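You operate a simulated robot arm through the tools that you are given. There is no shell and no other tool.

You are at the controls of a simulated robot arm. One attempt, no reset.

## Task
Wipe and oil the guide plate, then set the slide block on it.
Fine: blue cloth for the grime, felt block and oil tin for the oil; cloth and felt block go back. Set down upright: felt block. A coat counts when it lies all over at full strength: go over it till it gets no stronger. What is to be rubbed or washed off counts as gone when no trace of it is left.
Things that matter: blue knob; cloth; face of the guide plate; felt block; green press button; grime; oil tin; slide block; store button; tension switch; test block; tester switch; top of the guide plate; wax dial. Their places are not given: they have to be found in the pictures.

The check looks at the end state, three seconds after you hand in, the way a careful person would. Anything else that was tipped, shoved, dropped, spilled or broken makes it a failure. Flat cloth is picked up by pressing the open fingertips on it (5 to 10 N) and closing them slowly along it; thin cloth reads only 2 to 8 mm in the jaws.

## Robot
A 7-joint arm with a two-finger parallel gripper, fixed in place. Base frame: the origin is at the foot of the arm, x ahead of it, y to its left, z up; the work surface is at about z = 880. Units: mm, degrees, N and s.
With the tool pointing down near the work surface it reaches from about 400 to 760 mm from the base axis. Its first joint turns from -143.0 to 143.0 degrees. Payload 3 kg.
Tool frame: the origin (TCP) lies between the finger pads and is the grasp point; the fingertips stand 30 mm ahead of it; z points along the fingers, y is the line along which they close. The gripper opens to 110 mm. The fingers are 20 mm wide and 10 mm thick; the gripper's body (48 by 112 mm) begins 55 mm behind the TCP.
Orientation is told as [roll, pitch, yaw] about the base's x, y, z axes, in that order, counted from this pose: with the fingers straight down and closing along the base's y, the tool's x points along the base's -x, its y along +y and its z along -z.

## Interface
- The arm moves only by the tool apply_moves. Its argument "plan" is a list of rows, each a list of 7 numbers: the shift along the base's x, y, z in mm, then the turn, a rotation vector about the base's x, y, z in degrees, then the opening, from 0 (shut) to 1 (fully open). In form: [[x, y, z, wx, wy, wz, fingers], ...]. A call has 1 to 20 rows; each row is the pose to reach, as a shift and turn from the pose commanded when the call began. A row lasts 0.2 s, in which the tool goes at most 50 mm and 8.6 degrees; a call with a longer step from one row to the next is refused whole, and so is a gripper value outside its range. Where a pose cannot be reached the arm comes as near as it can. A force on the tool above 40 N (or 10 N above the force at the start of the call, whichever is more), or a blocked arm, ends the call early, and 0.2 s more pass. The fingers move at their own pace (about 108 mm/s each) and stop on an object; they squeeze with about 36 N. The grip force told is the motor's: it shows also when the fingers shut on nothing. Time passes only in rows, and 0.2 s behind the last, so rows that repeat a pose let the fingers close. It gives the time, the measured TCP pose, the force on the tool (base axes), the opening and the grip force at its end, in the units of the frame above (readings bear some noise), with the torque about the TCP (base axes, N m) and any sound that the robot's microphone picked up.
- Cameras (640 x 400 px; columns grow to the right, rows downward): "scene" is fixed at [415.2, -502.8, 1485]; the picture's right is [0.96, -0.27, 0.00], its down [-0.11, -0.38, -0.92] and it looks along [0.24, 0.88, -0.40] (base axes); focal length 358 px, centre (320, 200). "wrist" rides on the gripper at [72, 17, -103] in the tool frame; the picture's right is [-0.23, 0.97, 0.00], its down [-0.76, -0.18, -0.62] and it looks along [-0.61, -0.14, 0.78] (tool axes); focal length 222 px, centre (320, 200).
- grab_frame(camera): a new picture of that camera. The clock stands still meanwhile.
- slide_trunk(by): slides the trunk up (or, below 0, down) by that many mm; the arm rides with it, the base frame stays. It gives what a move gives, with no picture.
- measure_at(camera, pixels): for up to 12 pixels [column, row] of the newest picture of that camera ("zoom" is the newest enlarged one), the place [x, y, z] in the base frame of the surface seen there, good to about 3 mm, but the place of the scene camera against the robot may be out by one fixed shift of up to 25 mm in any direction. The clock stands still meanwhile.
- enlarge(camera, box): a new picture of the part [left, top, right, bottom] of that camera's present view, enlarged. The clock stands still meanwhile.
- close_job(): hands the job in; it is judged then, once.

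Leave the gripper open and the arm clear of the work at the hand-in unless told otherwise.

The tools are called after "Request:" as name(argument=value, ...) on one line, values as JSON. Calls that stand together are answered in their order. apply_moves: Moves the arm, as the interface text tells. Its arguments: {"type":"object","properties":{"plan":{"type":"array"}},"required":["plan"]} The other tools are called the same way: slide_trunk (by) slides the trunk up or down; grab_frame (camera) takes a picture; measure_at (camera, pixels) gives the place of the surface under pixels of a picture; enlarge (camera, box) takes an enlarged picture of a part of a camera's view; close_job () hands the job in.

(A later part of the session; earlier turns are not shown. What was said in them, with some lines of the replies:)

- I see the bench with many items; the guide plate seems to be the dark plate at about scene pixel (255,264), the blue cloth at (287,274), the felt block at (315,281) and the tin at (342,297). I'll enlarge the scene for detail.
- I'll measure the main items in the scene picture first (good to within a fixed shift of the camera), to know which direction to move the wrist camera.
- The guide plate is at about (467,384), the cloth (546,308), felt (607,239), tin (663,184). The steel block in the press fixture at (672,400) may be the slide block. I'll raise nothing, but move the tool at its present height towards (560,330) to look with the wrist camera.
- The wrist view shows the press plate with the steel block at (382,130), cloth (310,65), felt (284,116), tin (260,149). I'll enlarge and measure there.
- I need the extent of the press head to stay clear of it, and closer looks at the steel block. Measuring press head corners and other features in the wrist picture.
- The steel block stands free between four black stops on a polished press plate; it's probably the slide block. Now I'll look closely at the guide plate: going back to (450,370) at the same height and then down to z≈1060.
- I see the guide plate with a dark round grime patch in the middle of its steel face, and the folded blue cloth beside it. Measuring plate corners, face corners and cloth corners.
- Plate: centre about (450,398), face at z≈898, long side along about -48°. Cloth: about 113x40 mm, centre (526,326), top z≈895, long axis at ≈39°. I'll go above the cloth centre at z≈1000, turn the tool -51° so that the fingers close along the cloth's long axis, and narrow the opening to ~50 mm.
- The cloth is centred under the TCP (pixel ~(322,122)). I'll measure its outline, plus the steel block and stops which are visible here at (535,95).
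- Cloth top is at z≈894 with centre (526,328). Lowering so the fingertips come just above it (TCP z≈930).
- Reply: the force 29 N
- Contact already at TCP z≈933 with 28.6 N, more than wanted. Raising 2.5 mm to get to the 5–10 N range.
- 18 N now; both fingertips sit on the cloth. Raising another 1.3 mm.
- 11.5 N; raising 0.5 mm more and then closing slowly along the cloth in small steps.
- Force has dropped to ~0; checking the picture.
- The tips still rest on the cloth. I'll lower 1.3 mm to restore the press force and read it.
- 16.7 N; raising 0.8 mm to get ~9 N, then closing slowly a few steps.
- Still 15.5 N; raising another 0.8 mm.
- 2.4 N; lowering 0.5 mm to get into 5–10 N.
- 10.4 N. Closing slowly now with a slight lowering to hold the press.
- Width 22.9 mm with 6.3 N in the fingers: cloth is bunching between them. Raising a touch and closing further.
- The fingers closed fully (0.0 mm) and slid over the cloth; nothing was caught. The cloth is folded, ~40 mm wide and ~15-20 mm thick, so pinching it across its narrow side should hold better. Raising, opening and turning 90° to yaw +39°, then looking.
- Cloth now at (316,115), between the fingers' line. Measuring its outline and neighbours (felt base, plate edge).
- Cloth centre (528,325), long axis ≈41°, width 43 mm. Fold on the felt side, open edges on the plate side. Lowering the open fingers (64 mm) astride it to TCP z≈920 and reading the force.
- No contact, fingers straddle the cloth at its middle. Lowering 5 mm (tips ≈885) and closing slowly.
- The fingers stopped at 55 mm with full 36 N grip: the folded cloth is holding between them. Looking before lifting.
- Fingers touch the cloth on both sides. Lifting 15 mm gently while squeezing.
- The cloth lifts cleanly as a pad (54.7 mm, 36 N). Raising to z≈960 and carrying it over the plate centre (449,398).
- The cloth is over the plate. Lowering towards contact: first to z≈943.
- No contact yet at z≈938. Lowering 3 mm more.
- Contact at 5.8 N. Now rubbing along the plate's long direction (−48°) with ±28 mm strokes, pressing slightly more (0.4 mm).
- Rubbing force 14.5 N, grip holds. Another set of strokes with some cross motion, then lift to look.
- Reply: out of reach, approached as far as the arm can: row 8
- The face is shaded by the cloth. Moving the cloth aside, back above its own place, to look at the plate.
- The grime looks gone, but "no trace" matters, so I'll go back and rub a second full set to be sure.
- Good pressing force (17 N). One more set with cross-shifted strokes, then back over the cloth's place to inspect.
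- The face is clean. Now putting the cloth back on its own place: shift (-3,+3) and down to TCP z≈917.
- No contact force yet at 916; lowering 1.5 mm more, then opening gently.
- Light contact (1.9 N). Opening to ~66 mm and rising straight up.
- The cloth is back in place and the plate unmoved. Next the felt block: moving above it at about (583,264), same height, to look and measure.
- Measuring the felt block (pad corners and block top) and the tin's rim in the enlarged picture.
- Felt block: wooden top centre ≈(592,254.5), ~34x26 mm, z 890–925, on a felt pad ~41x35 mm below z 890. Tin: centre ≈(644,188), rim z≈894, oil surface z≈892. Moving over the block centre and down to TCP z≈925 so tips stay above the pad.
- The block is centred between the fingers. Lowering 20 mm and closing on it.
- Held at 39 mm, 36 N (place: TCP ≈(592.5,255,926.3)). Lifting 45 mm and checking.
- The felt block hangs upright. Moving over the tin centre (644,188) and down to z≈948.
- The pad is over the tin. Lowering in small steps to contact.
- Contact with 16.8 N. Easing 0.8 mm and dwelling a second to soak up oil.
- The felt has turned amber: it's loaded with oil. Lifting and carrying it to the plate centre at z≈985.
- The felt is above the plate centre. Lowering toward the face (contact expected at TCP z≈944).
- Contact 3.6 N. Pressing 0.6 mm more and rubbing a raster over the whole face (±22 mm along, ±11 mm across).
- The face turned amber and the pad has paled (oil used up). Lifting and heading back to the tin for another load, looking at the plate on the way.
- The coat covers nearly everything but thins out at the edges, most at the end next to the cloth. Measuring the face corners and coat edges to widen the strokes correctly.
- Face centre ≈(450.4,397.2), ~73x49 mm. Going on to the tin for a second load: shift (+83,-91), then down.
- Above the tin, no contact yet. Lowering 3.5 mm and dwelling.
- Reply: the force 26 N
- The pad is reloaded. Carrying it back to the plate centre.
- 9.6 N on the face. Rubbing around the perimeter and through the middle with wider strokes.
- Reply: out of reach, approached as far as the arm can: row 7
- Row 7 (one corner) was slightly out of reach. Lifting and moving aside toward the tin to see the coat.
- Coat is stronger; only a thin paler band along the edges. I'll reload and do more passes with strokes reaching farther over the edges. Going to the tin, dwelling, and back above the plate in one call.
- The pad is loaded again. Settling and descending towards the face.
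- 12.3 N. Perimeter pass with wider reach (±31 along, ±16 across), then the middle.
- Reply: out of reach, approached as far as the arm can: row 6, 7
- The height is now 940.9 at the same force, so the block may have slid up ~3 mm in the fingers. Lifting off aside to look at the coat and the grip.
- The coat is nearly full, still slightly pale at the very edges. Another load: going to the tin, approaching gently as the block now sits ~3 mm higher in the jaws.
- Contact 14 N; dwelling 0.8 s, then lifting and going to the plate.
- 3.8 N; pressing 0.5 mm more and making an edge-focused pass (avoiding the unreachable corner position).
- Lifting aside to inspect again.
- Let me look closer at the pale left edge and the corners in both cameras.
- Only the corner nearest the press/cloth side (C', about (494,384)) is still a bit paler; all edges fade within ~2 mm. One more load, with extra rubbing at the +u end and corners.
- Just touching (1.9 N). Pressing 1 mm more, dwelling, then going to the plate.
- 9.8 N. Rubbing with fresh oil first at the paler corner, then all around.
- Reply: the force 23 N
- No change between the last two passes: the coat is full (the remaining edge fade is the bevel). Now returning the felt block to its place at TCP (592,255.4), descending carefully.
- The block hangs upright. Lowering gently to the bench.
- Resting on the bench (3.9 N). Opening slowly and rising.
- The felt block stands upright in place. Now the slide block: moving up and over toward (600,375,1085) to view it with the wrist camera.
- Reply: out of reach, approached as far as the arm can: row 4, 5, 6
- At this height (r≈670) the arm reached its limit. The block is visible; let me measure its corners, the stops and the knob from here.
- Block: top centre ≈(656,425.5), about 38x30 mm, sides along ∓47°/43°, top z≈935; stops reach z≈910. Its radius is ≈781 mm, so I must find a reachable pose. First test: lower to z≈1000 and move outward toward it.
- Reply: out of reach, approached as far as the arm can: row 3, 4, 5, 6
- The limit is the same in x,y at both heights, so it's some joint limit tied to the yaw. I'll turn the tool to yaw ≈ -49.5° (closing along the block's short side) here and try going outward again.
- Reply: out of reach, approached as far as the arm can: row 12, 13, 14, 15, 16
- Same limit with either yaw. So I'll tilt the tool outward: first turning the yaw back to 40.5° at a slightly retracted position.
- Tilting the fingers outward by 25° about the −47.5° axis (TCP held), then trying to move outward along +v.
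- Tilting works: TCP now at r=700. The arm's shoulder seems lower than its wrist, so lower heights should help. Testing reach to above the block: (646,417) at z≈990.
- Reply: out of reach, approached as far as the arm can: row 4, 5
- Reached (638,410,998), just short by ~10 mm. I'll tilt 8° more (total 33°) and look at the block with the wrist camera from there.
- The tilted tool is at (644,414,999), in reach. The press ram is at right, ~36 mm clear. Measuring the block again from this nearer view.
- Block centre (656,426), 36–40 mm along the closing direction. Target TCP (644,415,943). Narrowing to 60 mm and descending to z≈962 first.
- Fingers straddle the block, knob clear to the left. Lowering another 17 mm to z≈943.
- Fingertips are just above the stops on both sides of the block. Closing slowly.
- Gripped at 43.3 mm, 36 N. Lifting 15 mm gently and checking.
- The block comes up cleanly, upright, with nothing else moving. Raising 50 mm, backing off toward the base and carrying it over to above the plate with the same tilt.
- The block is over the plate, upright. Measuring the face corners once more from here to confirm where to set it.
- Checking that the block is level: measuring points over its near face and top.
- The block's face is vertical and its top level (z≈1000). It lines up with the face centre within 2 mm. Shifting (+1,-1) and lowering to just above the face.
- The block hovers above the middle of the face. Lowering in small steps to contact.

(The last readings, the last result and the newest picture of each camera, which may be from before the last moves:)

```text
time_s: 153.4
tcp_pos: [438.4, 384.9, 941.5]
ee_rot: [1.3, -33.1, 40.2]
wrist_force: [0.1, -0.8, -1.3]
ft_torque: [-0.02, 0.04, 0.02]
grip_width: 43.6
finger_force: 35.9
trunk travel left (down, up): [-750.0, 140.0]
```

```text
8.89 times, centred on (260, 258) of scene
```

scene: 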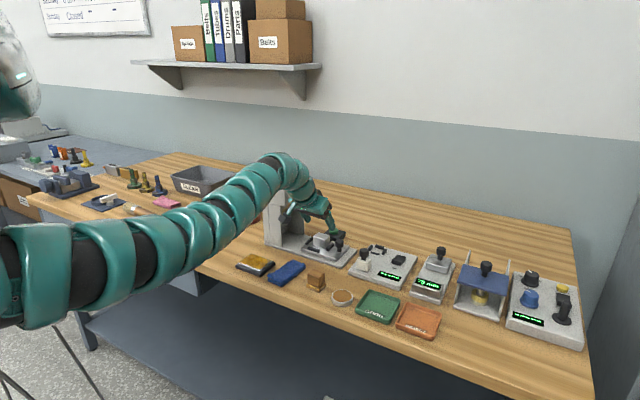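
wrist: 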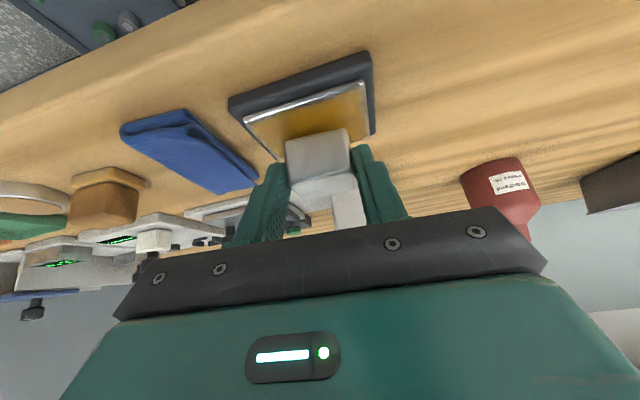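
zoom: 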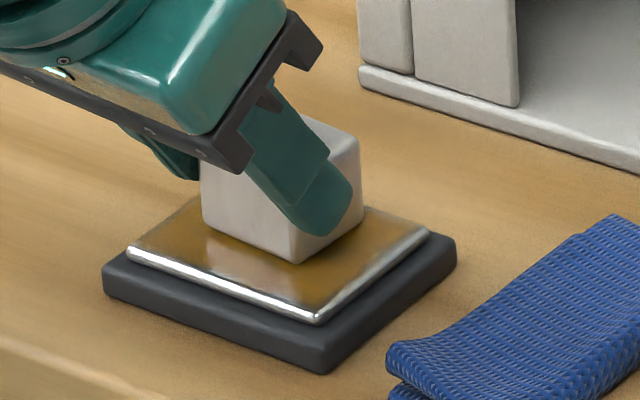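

Almost touching. Continuing 0.8 mm at a time.

Request:
apply_moves(plan=[[0, 0, -0.5, 0, 0, 0, 0.25], [0, 0, -0.9, 0, 0, 0, 0.25], [0, 0, -0.9, 0, 0, 0, 0.25]])

```text
time_s: 154.2
tcp_pos: [440.4, 385.1, 941.3]
ee_rot: [1.2, -33.0, 40.2]
wrist_force: [1.3, -0.5, 1.5]
ft_torque: [-0.03, -0.07, 0.02]
grip_width: 43.5
finger_force: 35.6
trunk travel left (down, up): [-750.0, 140.0]
```

Contact (force rose to +1.5 N). Opening slowly, then backing off along the tool axis.

Request:
apply_moves(plan=[[0, 0, -0.3, 0, 0, 0, 0.38], [0, 0, -0.3, 0, 0, 0, 0.41], [0, 0, -0.3, 0, 0, 0, 0.45], [0, 0, -0.3, 0, 0, 0, 0.5], [0, 0, -0.3, 0, 0, 0, 0.58], [0, 0, -0.3, 0, 0, 0, 0.62], [0, 0, -0.3, 0, 0, 0, 0.62]])

Request:
enlarge(camera="scene", box=[230, 235, 290, 280])

Request:
grab_frame(camera="wrist")

```text
time_s: 155.8
tcp_pos: [438.1, 383.7, 940.4]
ee_rot: [1.3, -33.0, 40.2]
wrist_force: [1.1, -0.1, 0.3]
ft_torque: [-0.01, 0.01, -0.03]
grip_width: 68.0
finger_force: 0.0
trunk travel left (down, up): [-750.0, 140.0]
```

```text
8.89 times, centred on (260, 258) of scene
```

zoom: 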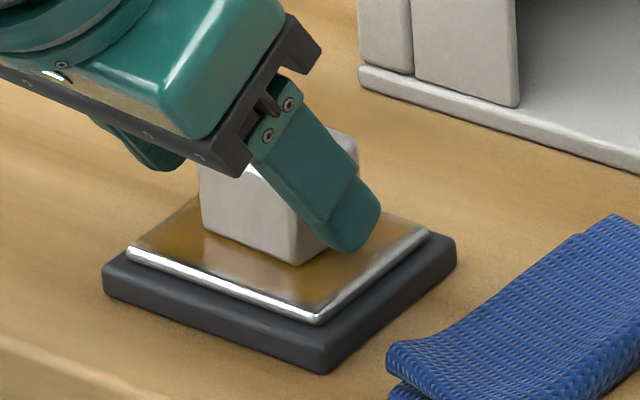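

```text
taken
```

wrist: 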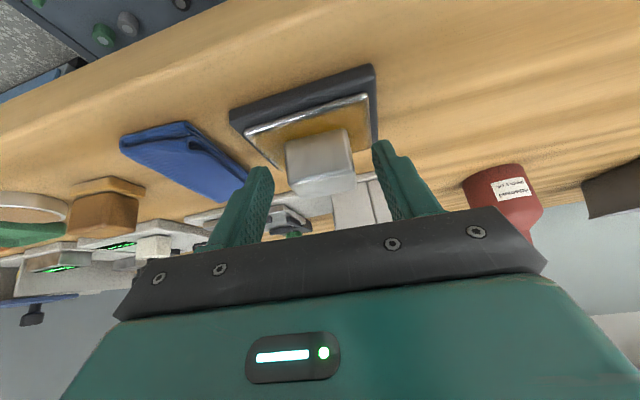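

Released; the block stands on the face. Backing off along the tool axis.

Request:
apply_moves(plan=[[-4, -3.7, 8.4, 0, 0, 0, 0.65], [-12, -11, 25, 0, 0, 0, 0.65], [-24, -22, 50, 0, 0, 0, 0.7], [-36, -33, 80, 0, 0, 0, 0.8], [-40, -37, 120, 0, 0, 0, 1], [-40, -37, 150, 0, 0, 0, 1], [-40, -37, 150, 0, 0, 0, 1]])

Request:
grab_frame(camera="wrist")

Request:
enlarge(camera="scene", box=[220, 230, 300, 285])

Request:
grab_frame(camera="scene")

```text
time_s: 157.4
tcp_pos: [398.5, 350.0, 1089.2]
ee_rot: [1.4, -33.1, 40.2]
wrist_force: [0.3, 0.0, 0.5]
ft_torque: [0.01, 0.03, 0.04]
grip_width: 110.1
finger_force: 0.0
trunk travel left (down, up): [-750.0, 140.0]
```

```text
taken
```

wrist: 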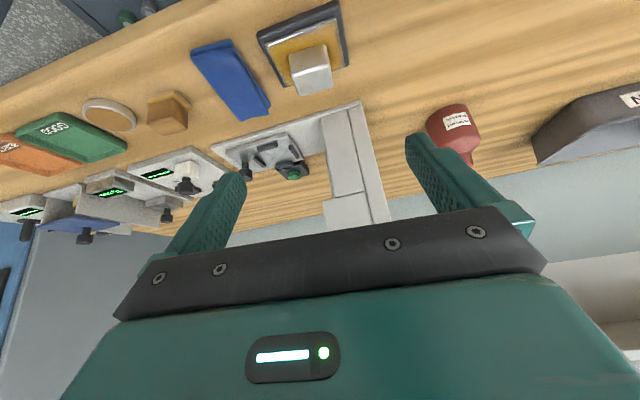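

```text
7.27 times, centred on (260, 258) of scene
```

zoom: 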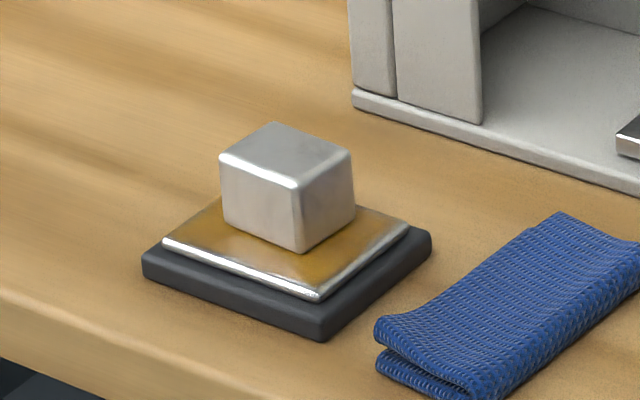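

```text
taken
```

scene: 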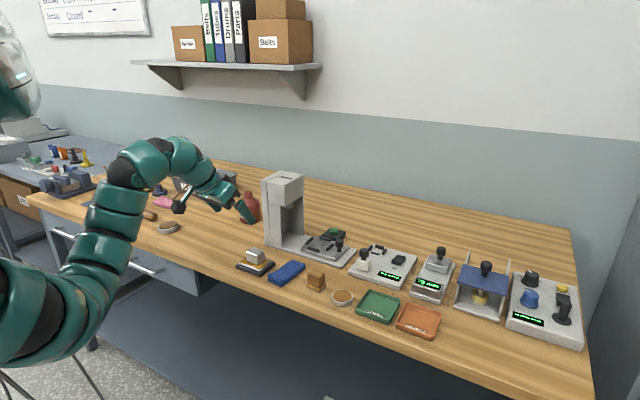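

The block stands on the oiled face. Measuring block top corners and the face's visible corners to check how central it sits.

Request:
enlarge(camera="wrist", box=[240, 0, 370, 110])

Request:
measure_at(camera="scene", pixels=[[256, 256], [255, 250], [247, 265], [262, 270], [240, 262], [273, 262]])

```text
3.64 times, centred on (305, 55) of wrist
```

zoom: 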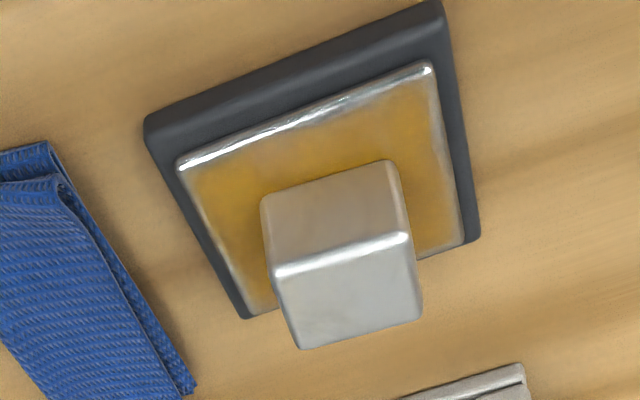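

```text
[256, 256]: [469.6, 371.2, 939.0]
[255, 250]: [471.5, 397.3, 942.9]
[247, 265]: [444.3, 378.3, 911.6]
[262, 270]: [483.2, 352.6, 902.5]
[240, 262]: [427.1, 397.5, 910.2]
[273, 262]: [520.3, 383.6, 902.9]
```

Request:
measure_at(camera="zoom", pixels=[[264, 203], [388, 165], [278, 275], [406, 240], [302, 345], [418, 315], [345, 300], [185, 165], [428, 68], [460, 240], [248, 312], [230, 220]])

```text
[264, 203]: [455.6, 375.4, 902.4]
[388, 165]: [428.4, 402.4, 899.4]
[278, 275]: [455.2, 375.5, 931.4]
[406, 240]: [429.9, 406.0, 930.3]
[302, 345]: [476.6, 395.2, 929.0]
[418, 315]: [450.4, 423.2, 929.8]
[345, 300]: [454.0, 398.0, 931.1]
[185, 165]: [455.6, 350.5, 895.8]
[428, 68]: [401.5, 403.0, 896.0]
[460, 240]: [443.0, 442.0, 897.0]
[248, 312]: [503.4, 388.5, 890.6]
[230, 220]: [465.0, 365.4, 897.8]
```

The block sits fully on the face (about 4 mm off centre, edges parallel). Now raising the arm clear and bringing the tool upright, gripper open.

Request:
apply_moves(plan=[[0, 0, 30, 0, 0, 0, 1], [0, 0, 60, -5.57, 6.08, 0, 1], [-5, 5, 90, -11.1, 12.2, 0, 1], [-10, 20, 110, -16.7, 18.2, 0, 1], [-15, 35, 110, -22.3, 24.3, 0, 1], [-15, 40, 110, -22.3, 24.3, 0, 1]])

Request:
grab_frame(camera="scene")

Request:
enlarge(camera="scene", box=[220, 220, 380, 320])

Request:
enlarge(camera="scene", box=[234, 245, 280, 275])

Request:
grab_frame(camera="wrist")

```text
time_s: 158.8
tcp_pos: [384.8, 411.5, 1189.5]
ee_rot: [-0.2, -29.1, 47.9]
wrist_force: [-0.1, -0.8, 0.7]
ft_torque: [-0.04, 0.0, -0.04]
grip_width: 109.8
finger_force: 0.0
out of reach, approached as far as the arm can: row 3, 4, 5, 6
trunk travel left (down, up): [-750.0, 140.0]
```

```text
taken
```

scene: 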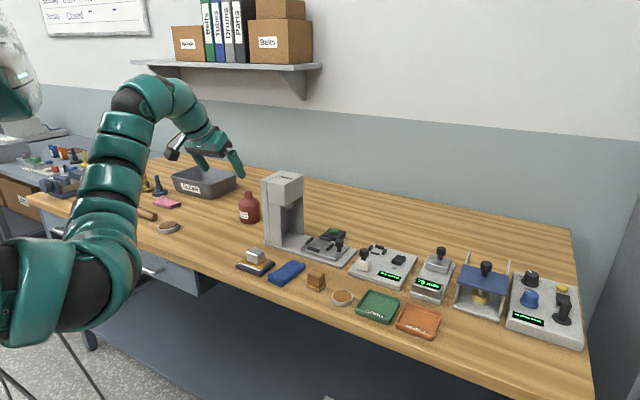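

```text
4.00 times, centred on (300, 270) of scene
```

zoom: 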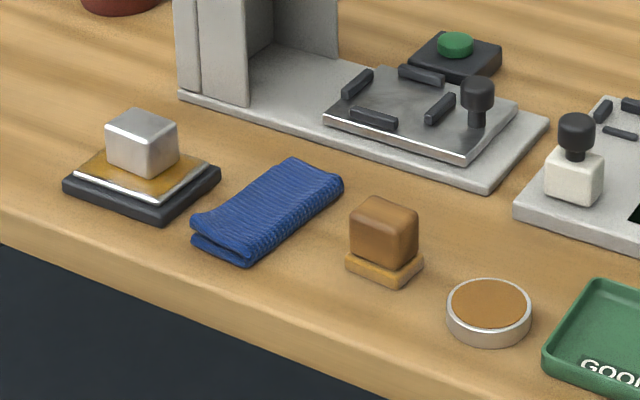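

```text
13.33 times, centred on (257, 260) of scene
```

zoom: 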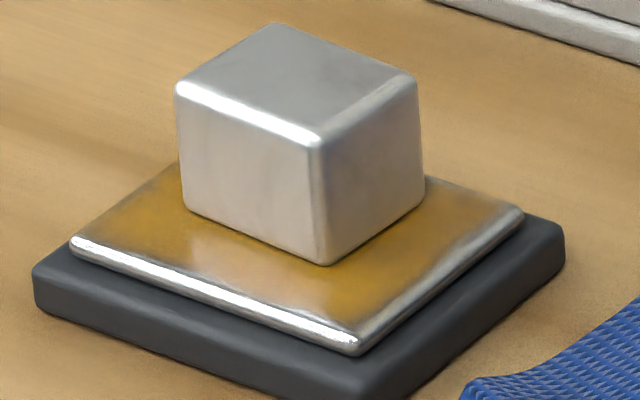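

```text
taken
```

wrist: 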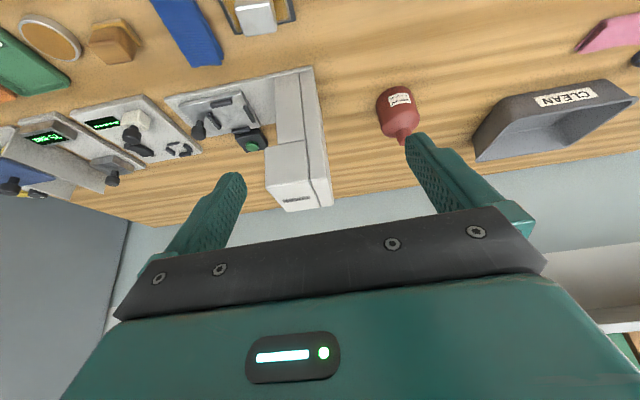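

Everything is in place, but the block sits ~6–7 mm off centre toward the back. I'll take a careful look from straight above and re-centre it if so. First bringing the tool back down and upright.

Request:
apply_moves(plan=[[10, -8, -25, 0, 0, 0, 1], [20, -16, -50, 0, 0, 0, 1], [30, -24, -75, 0, 0, 0, 1], [40, -28, -100, -6, 5.4, 0, 1], [45, -30, -110, -12, 10.8, 0, 1], [50, -30, -110, -18, 16.2, 0, 1], [55, -30, -110, -21.6, 19.5, 0, 1], [55, -30, -110, -21.6, 19.5, 0, 1]])

Request:
grab_frame(camera="wrist")

```text
time_s: 160.6
tcp_pos: [440.3, 376.1, 1079.5]
ee_rot: [0.0, 0.0, 47.8]
wrist_force: [0.4, -0.7, -0.1]
ft_torque: [0.01, -0.03, 0.01]
grip_width: 110.0
finger_force: 0.1
trunk travel left (down, up): [-750.0, 140.0]
```

```text
taken
```

wrist: 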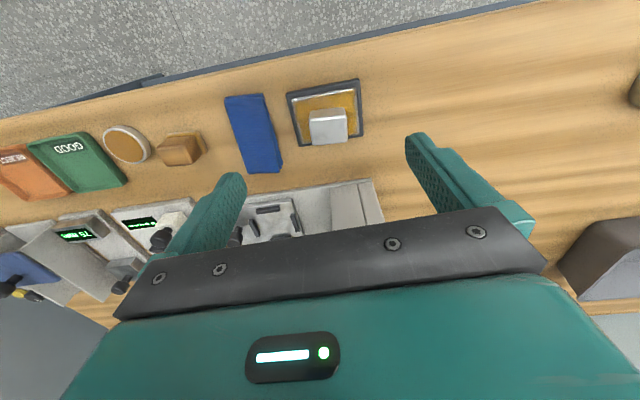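

Request:
enlarge(camera="wrist", box=[275, 65, 375, 155])

```text
4.44 times, centred on (325, 110) of wrist
```

zoom: 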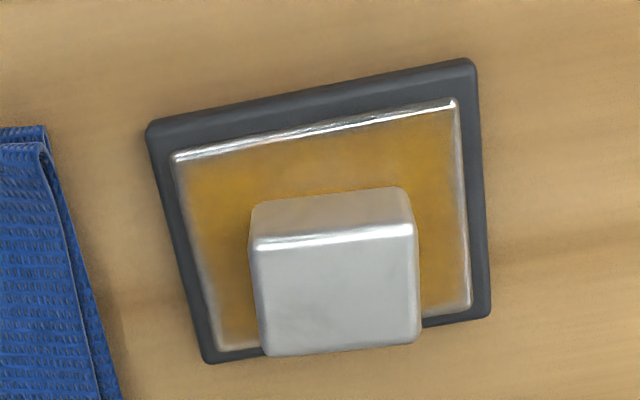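

Measuring face corners and block corners from this view.

Request:
measure_at(camera="zoom", pixels=[[180, 160], [450, 106], [465, 300], [222, 344], [258, 248], [410, 232], [416, 336], [268, 350], [256, 212], [404, 194], [340, 290], [330, 165]])

Request:
measure_at(camera="zoom", pixels=[[178, 162], [448, 108], [463, 302], [224, 342], [260, 250], [408, 234], [414, 334], [270, 348], [258, 214], [402, 196], [440, 280], [215, 300]])

```text
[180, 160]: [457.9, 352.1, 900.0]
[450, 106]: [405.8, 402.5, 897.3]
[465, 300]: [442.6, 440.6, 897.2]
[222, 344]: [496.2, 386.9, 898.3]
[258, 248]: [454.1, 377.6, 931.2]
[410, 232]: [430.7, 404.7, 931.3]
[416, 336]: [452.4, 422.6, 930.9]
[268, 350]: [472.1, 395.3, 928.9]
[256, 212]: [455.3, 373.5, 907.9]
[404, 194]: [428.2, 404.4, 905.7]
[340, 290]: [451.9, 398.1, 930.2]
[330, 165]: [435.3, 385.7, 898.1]
```

```text
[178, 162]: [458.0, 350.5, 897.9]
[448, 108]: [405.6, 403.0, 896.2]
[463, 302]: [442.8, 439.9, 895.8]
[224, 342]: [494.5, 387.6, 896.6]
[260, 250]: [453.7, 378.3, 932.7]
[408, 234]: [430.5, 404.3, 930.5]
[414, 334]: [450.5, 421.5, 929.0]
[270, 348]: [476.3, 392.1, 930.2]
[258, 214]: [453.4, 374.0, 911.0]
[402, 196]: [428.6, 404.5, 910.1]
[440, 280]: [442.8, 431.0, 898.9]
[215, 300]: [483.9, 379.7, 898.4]
```

The block is only ~4–5 mm off the face centre, fully on it with margin all round: no need to disturb it. Raising the arm clear, gripper open.

Request:
apply_moves(plan=[[0, 0, 40, 0, 0, -6, 1], [-10, 5, 80, 0, 0, -14, 1], [-25, 8, 105, 0, 0, -22, 1], [-40, 10, 110, 0, 0, -30, 1], [-50, 12, 110, 0, 0, -38, 1], [-50, 12, 110, 0, 0, -38, 1]])

Request:
grab_frame(camera="scene")

Request:
enlarge(camera="scene", box=[220, 220, 380, 320])

Request:
enlarge(camera="scene", box=[340, 220, 600, 360])

```text
time_s: 162.0
tcp_pos: [392.4, 389.5, 1191.0]
ee_rot: [0.0, -0.1, 9.6]
wrist_force: [0.1, 0.6, -0.9]
ft_torque: [-0.02, 0.01, 0.0]
grip_width: 109.9
finger_force: 0.0
trunk travel left (down, up): [-750.0, 140.0]
```

```text
taken
```

scene: 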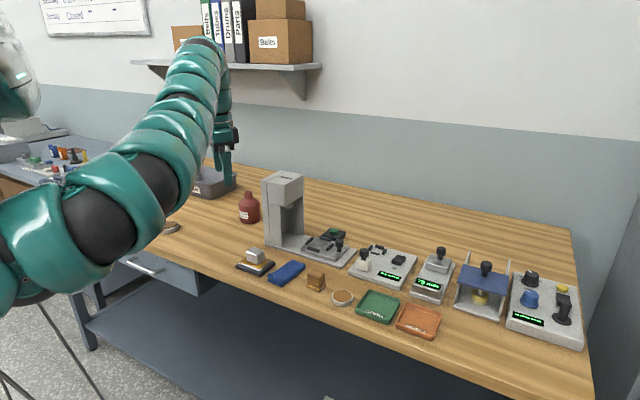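

```text
4.00 times, centred on (300, 270) of scene
```

zoom: 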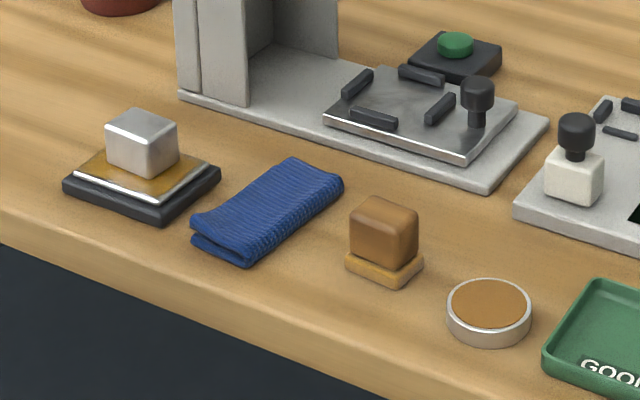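

```text
2.46 times, centred on (470, 290) of scene
```

zoom: 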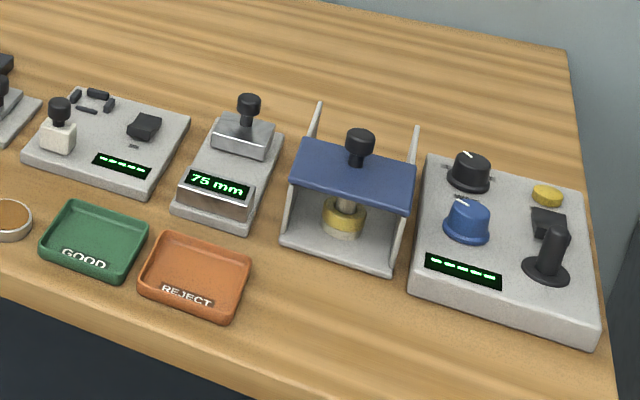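

The final pictures show:
- The plate face is clean and oiled, and the slide block stands on it.
- The cloth is back in its place, and the felt block is back and upright.
- The tin, press, tester and the other devices are unchanged.
- The gripper is open and the arm is clear of the work.

Handing in.

Request:
close_job()

```text
The job is handed in.
```

I wiped and oiled the guide plate and set the slide block on it, then handed the job in. I have not seen the result of the check.

- **Grime:** I rubbed the face in two rounds with the blue cloth. No trace showed in the close pictures afterwards. The cloth is back within a few mm of where it lay.
- **Oil:** I made five passes over the whole face, loading the felt from the tin each time. The last two passes showed no change. A thin, paler line remains along the edges. I took it to be the rounded edge of the plate, not a gap in the coat. In some passes one corner stroke was slightly beyond the arm's reach, but that corner looked coated in the pictures.
- **Felt block:** It is back in its place and upright, within about 2 mm.
- **Slide block:** I took this to be the steel block on the press plate, since nothing was labelled. It stands level on the face, parallel to its edges and about 4–5 mm off centre. I had to tilt the tool about 33° to reach it.

In the last pictures nothing else had moved. The gripper is open and the arm is clear of the work.
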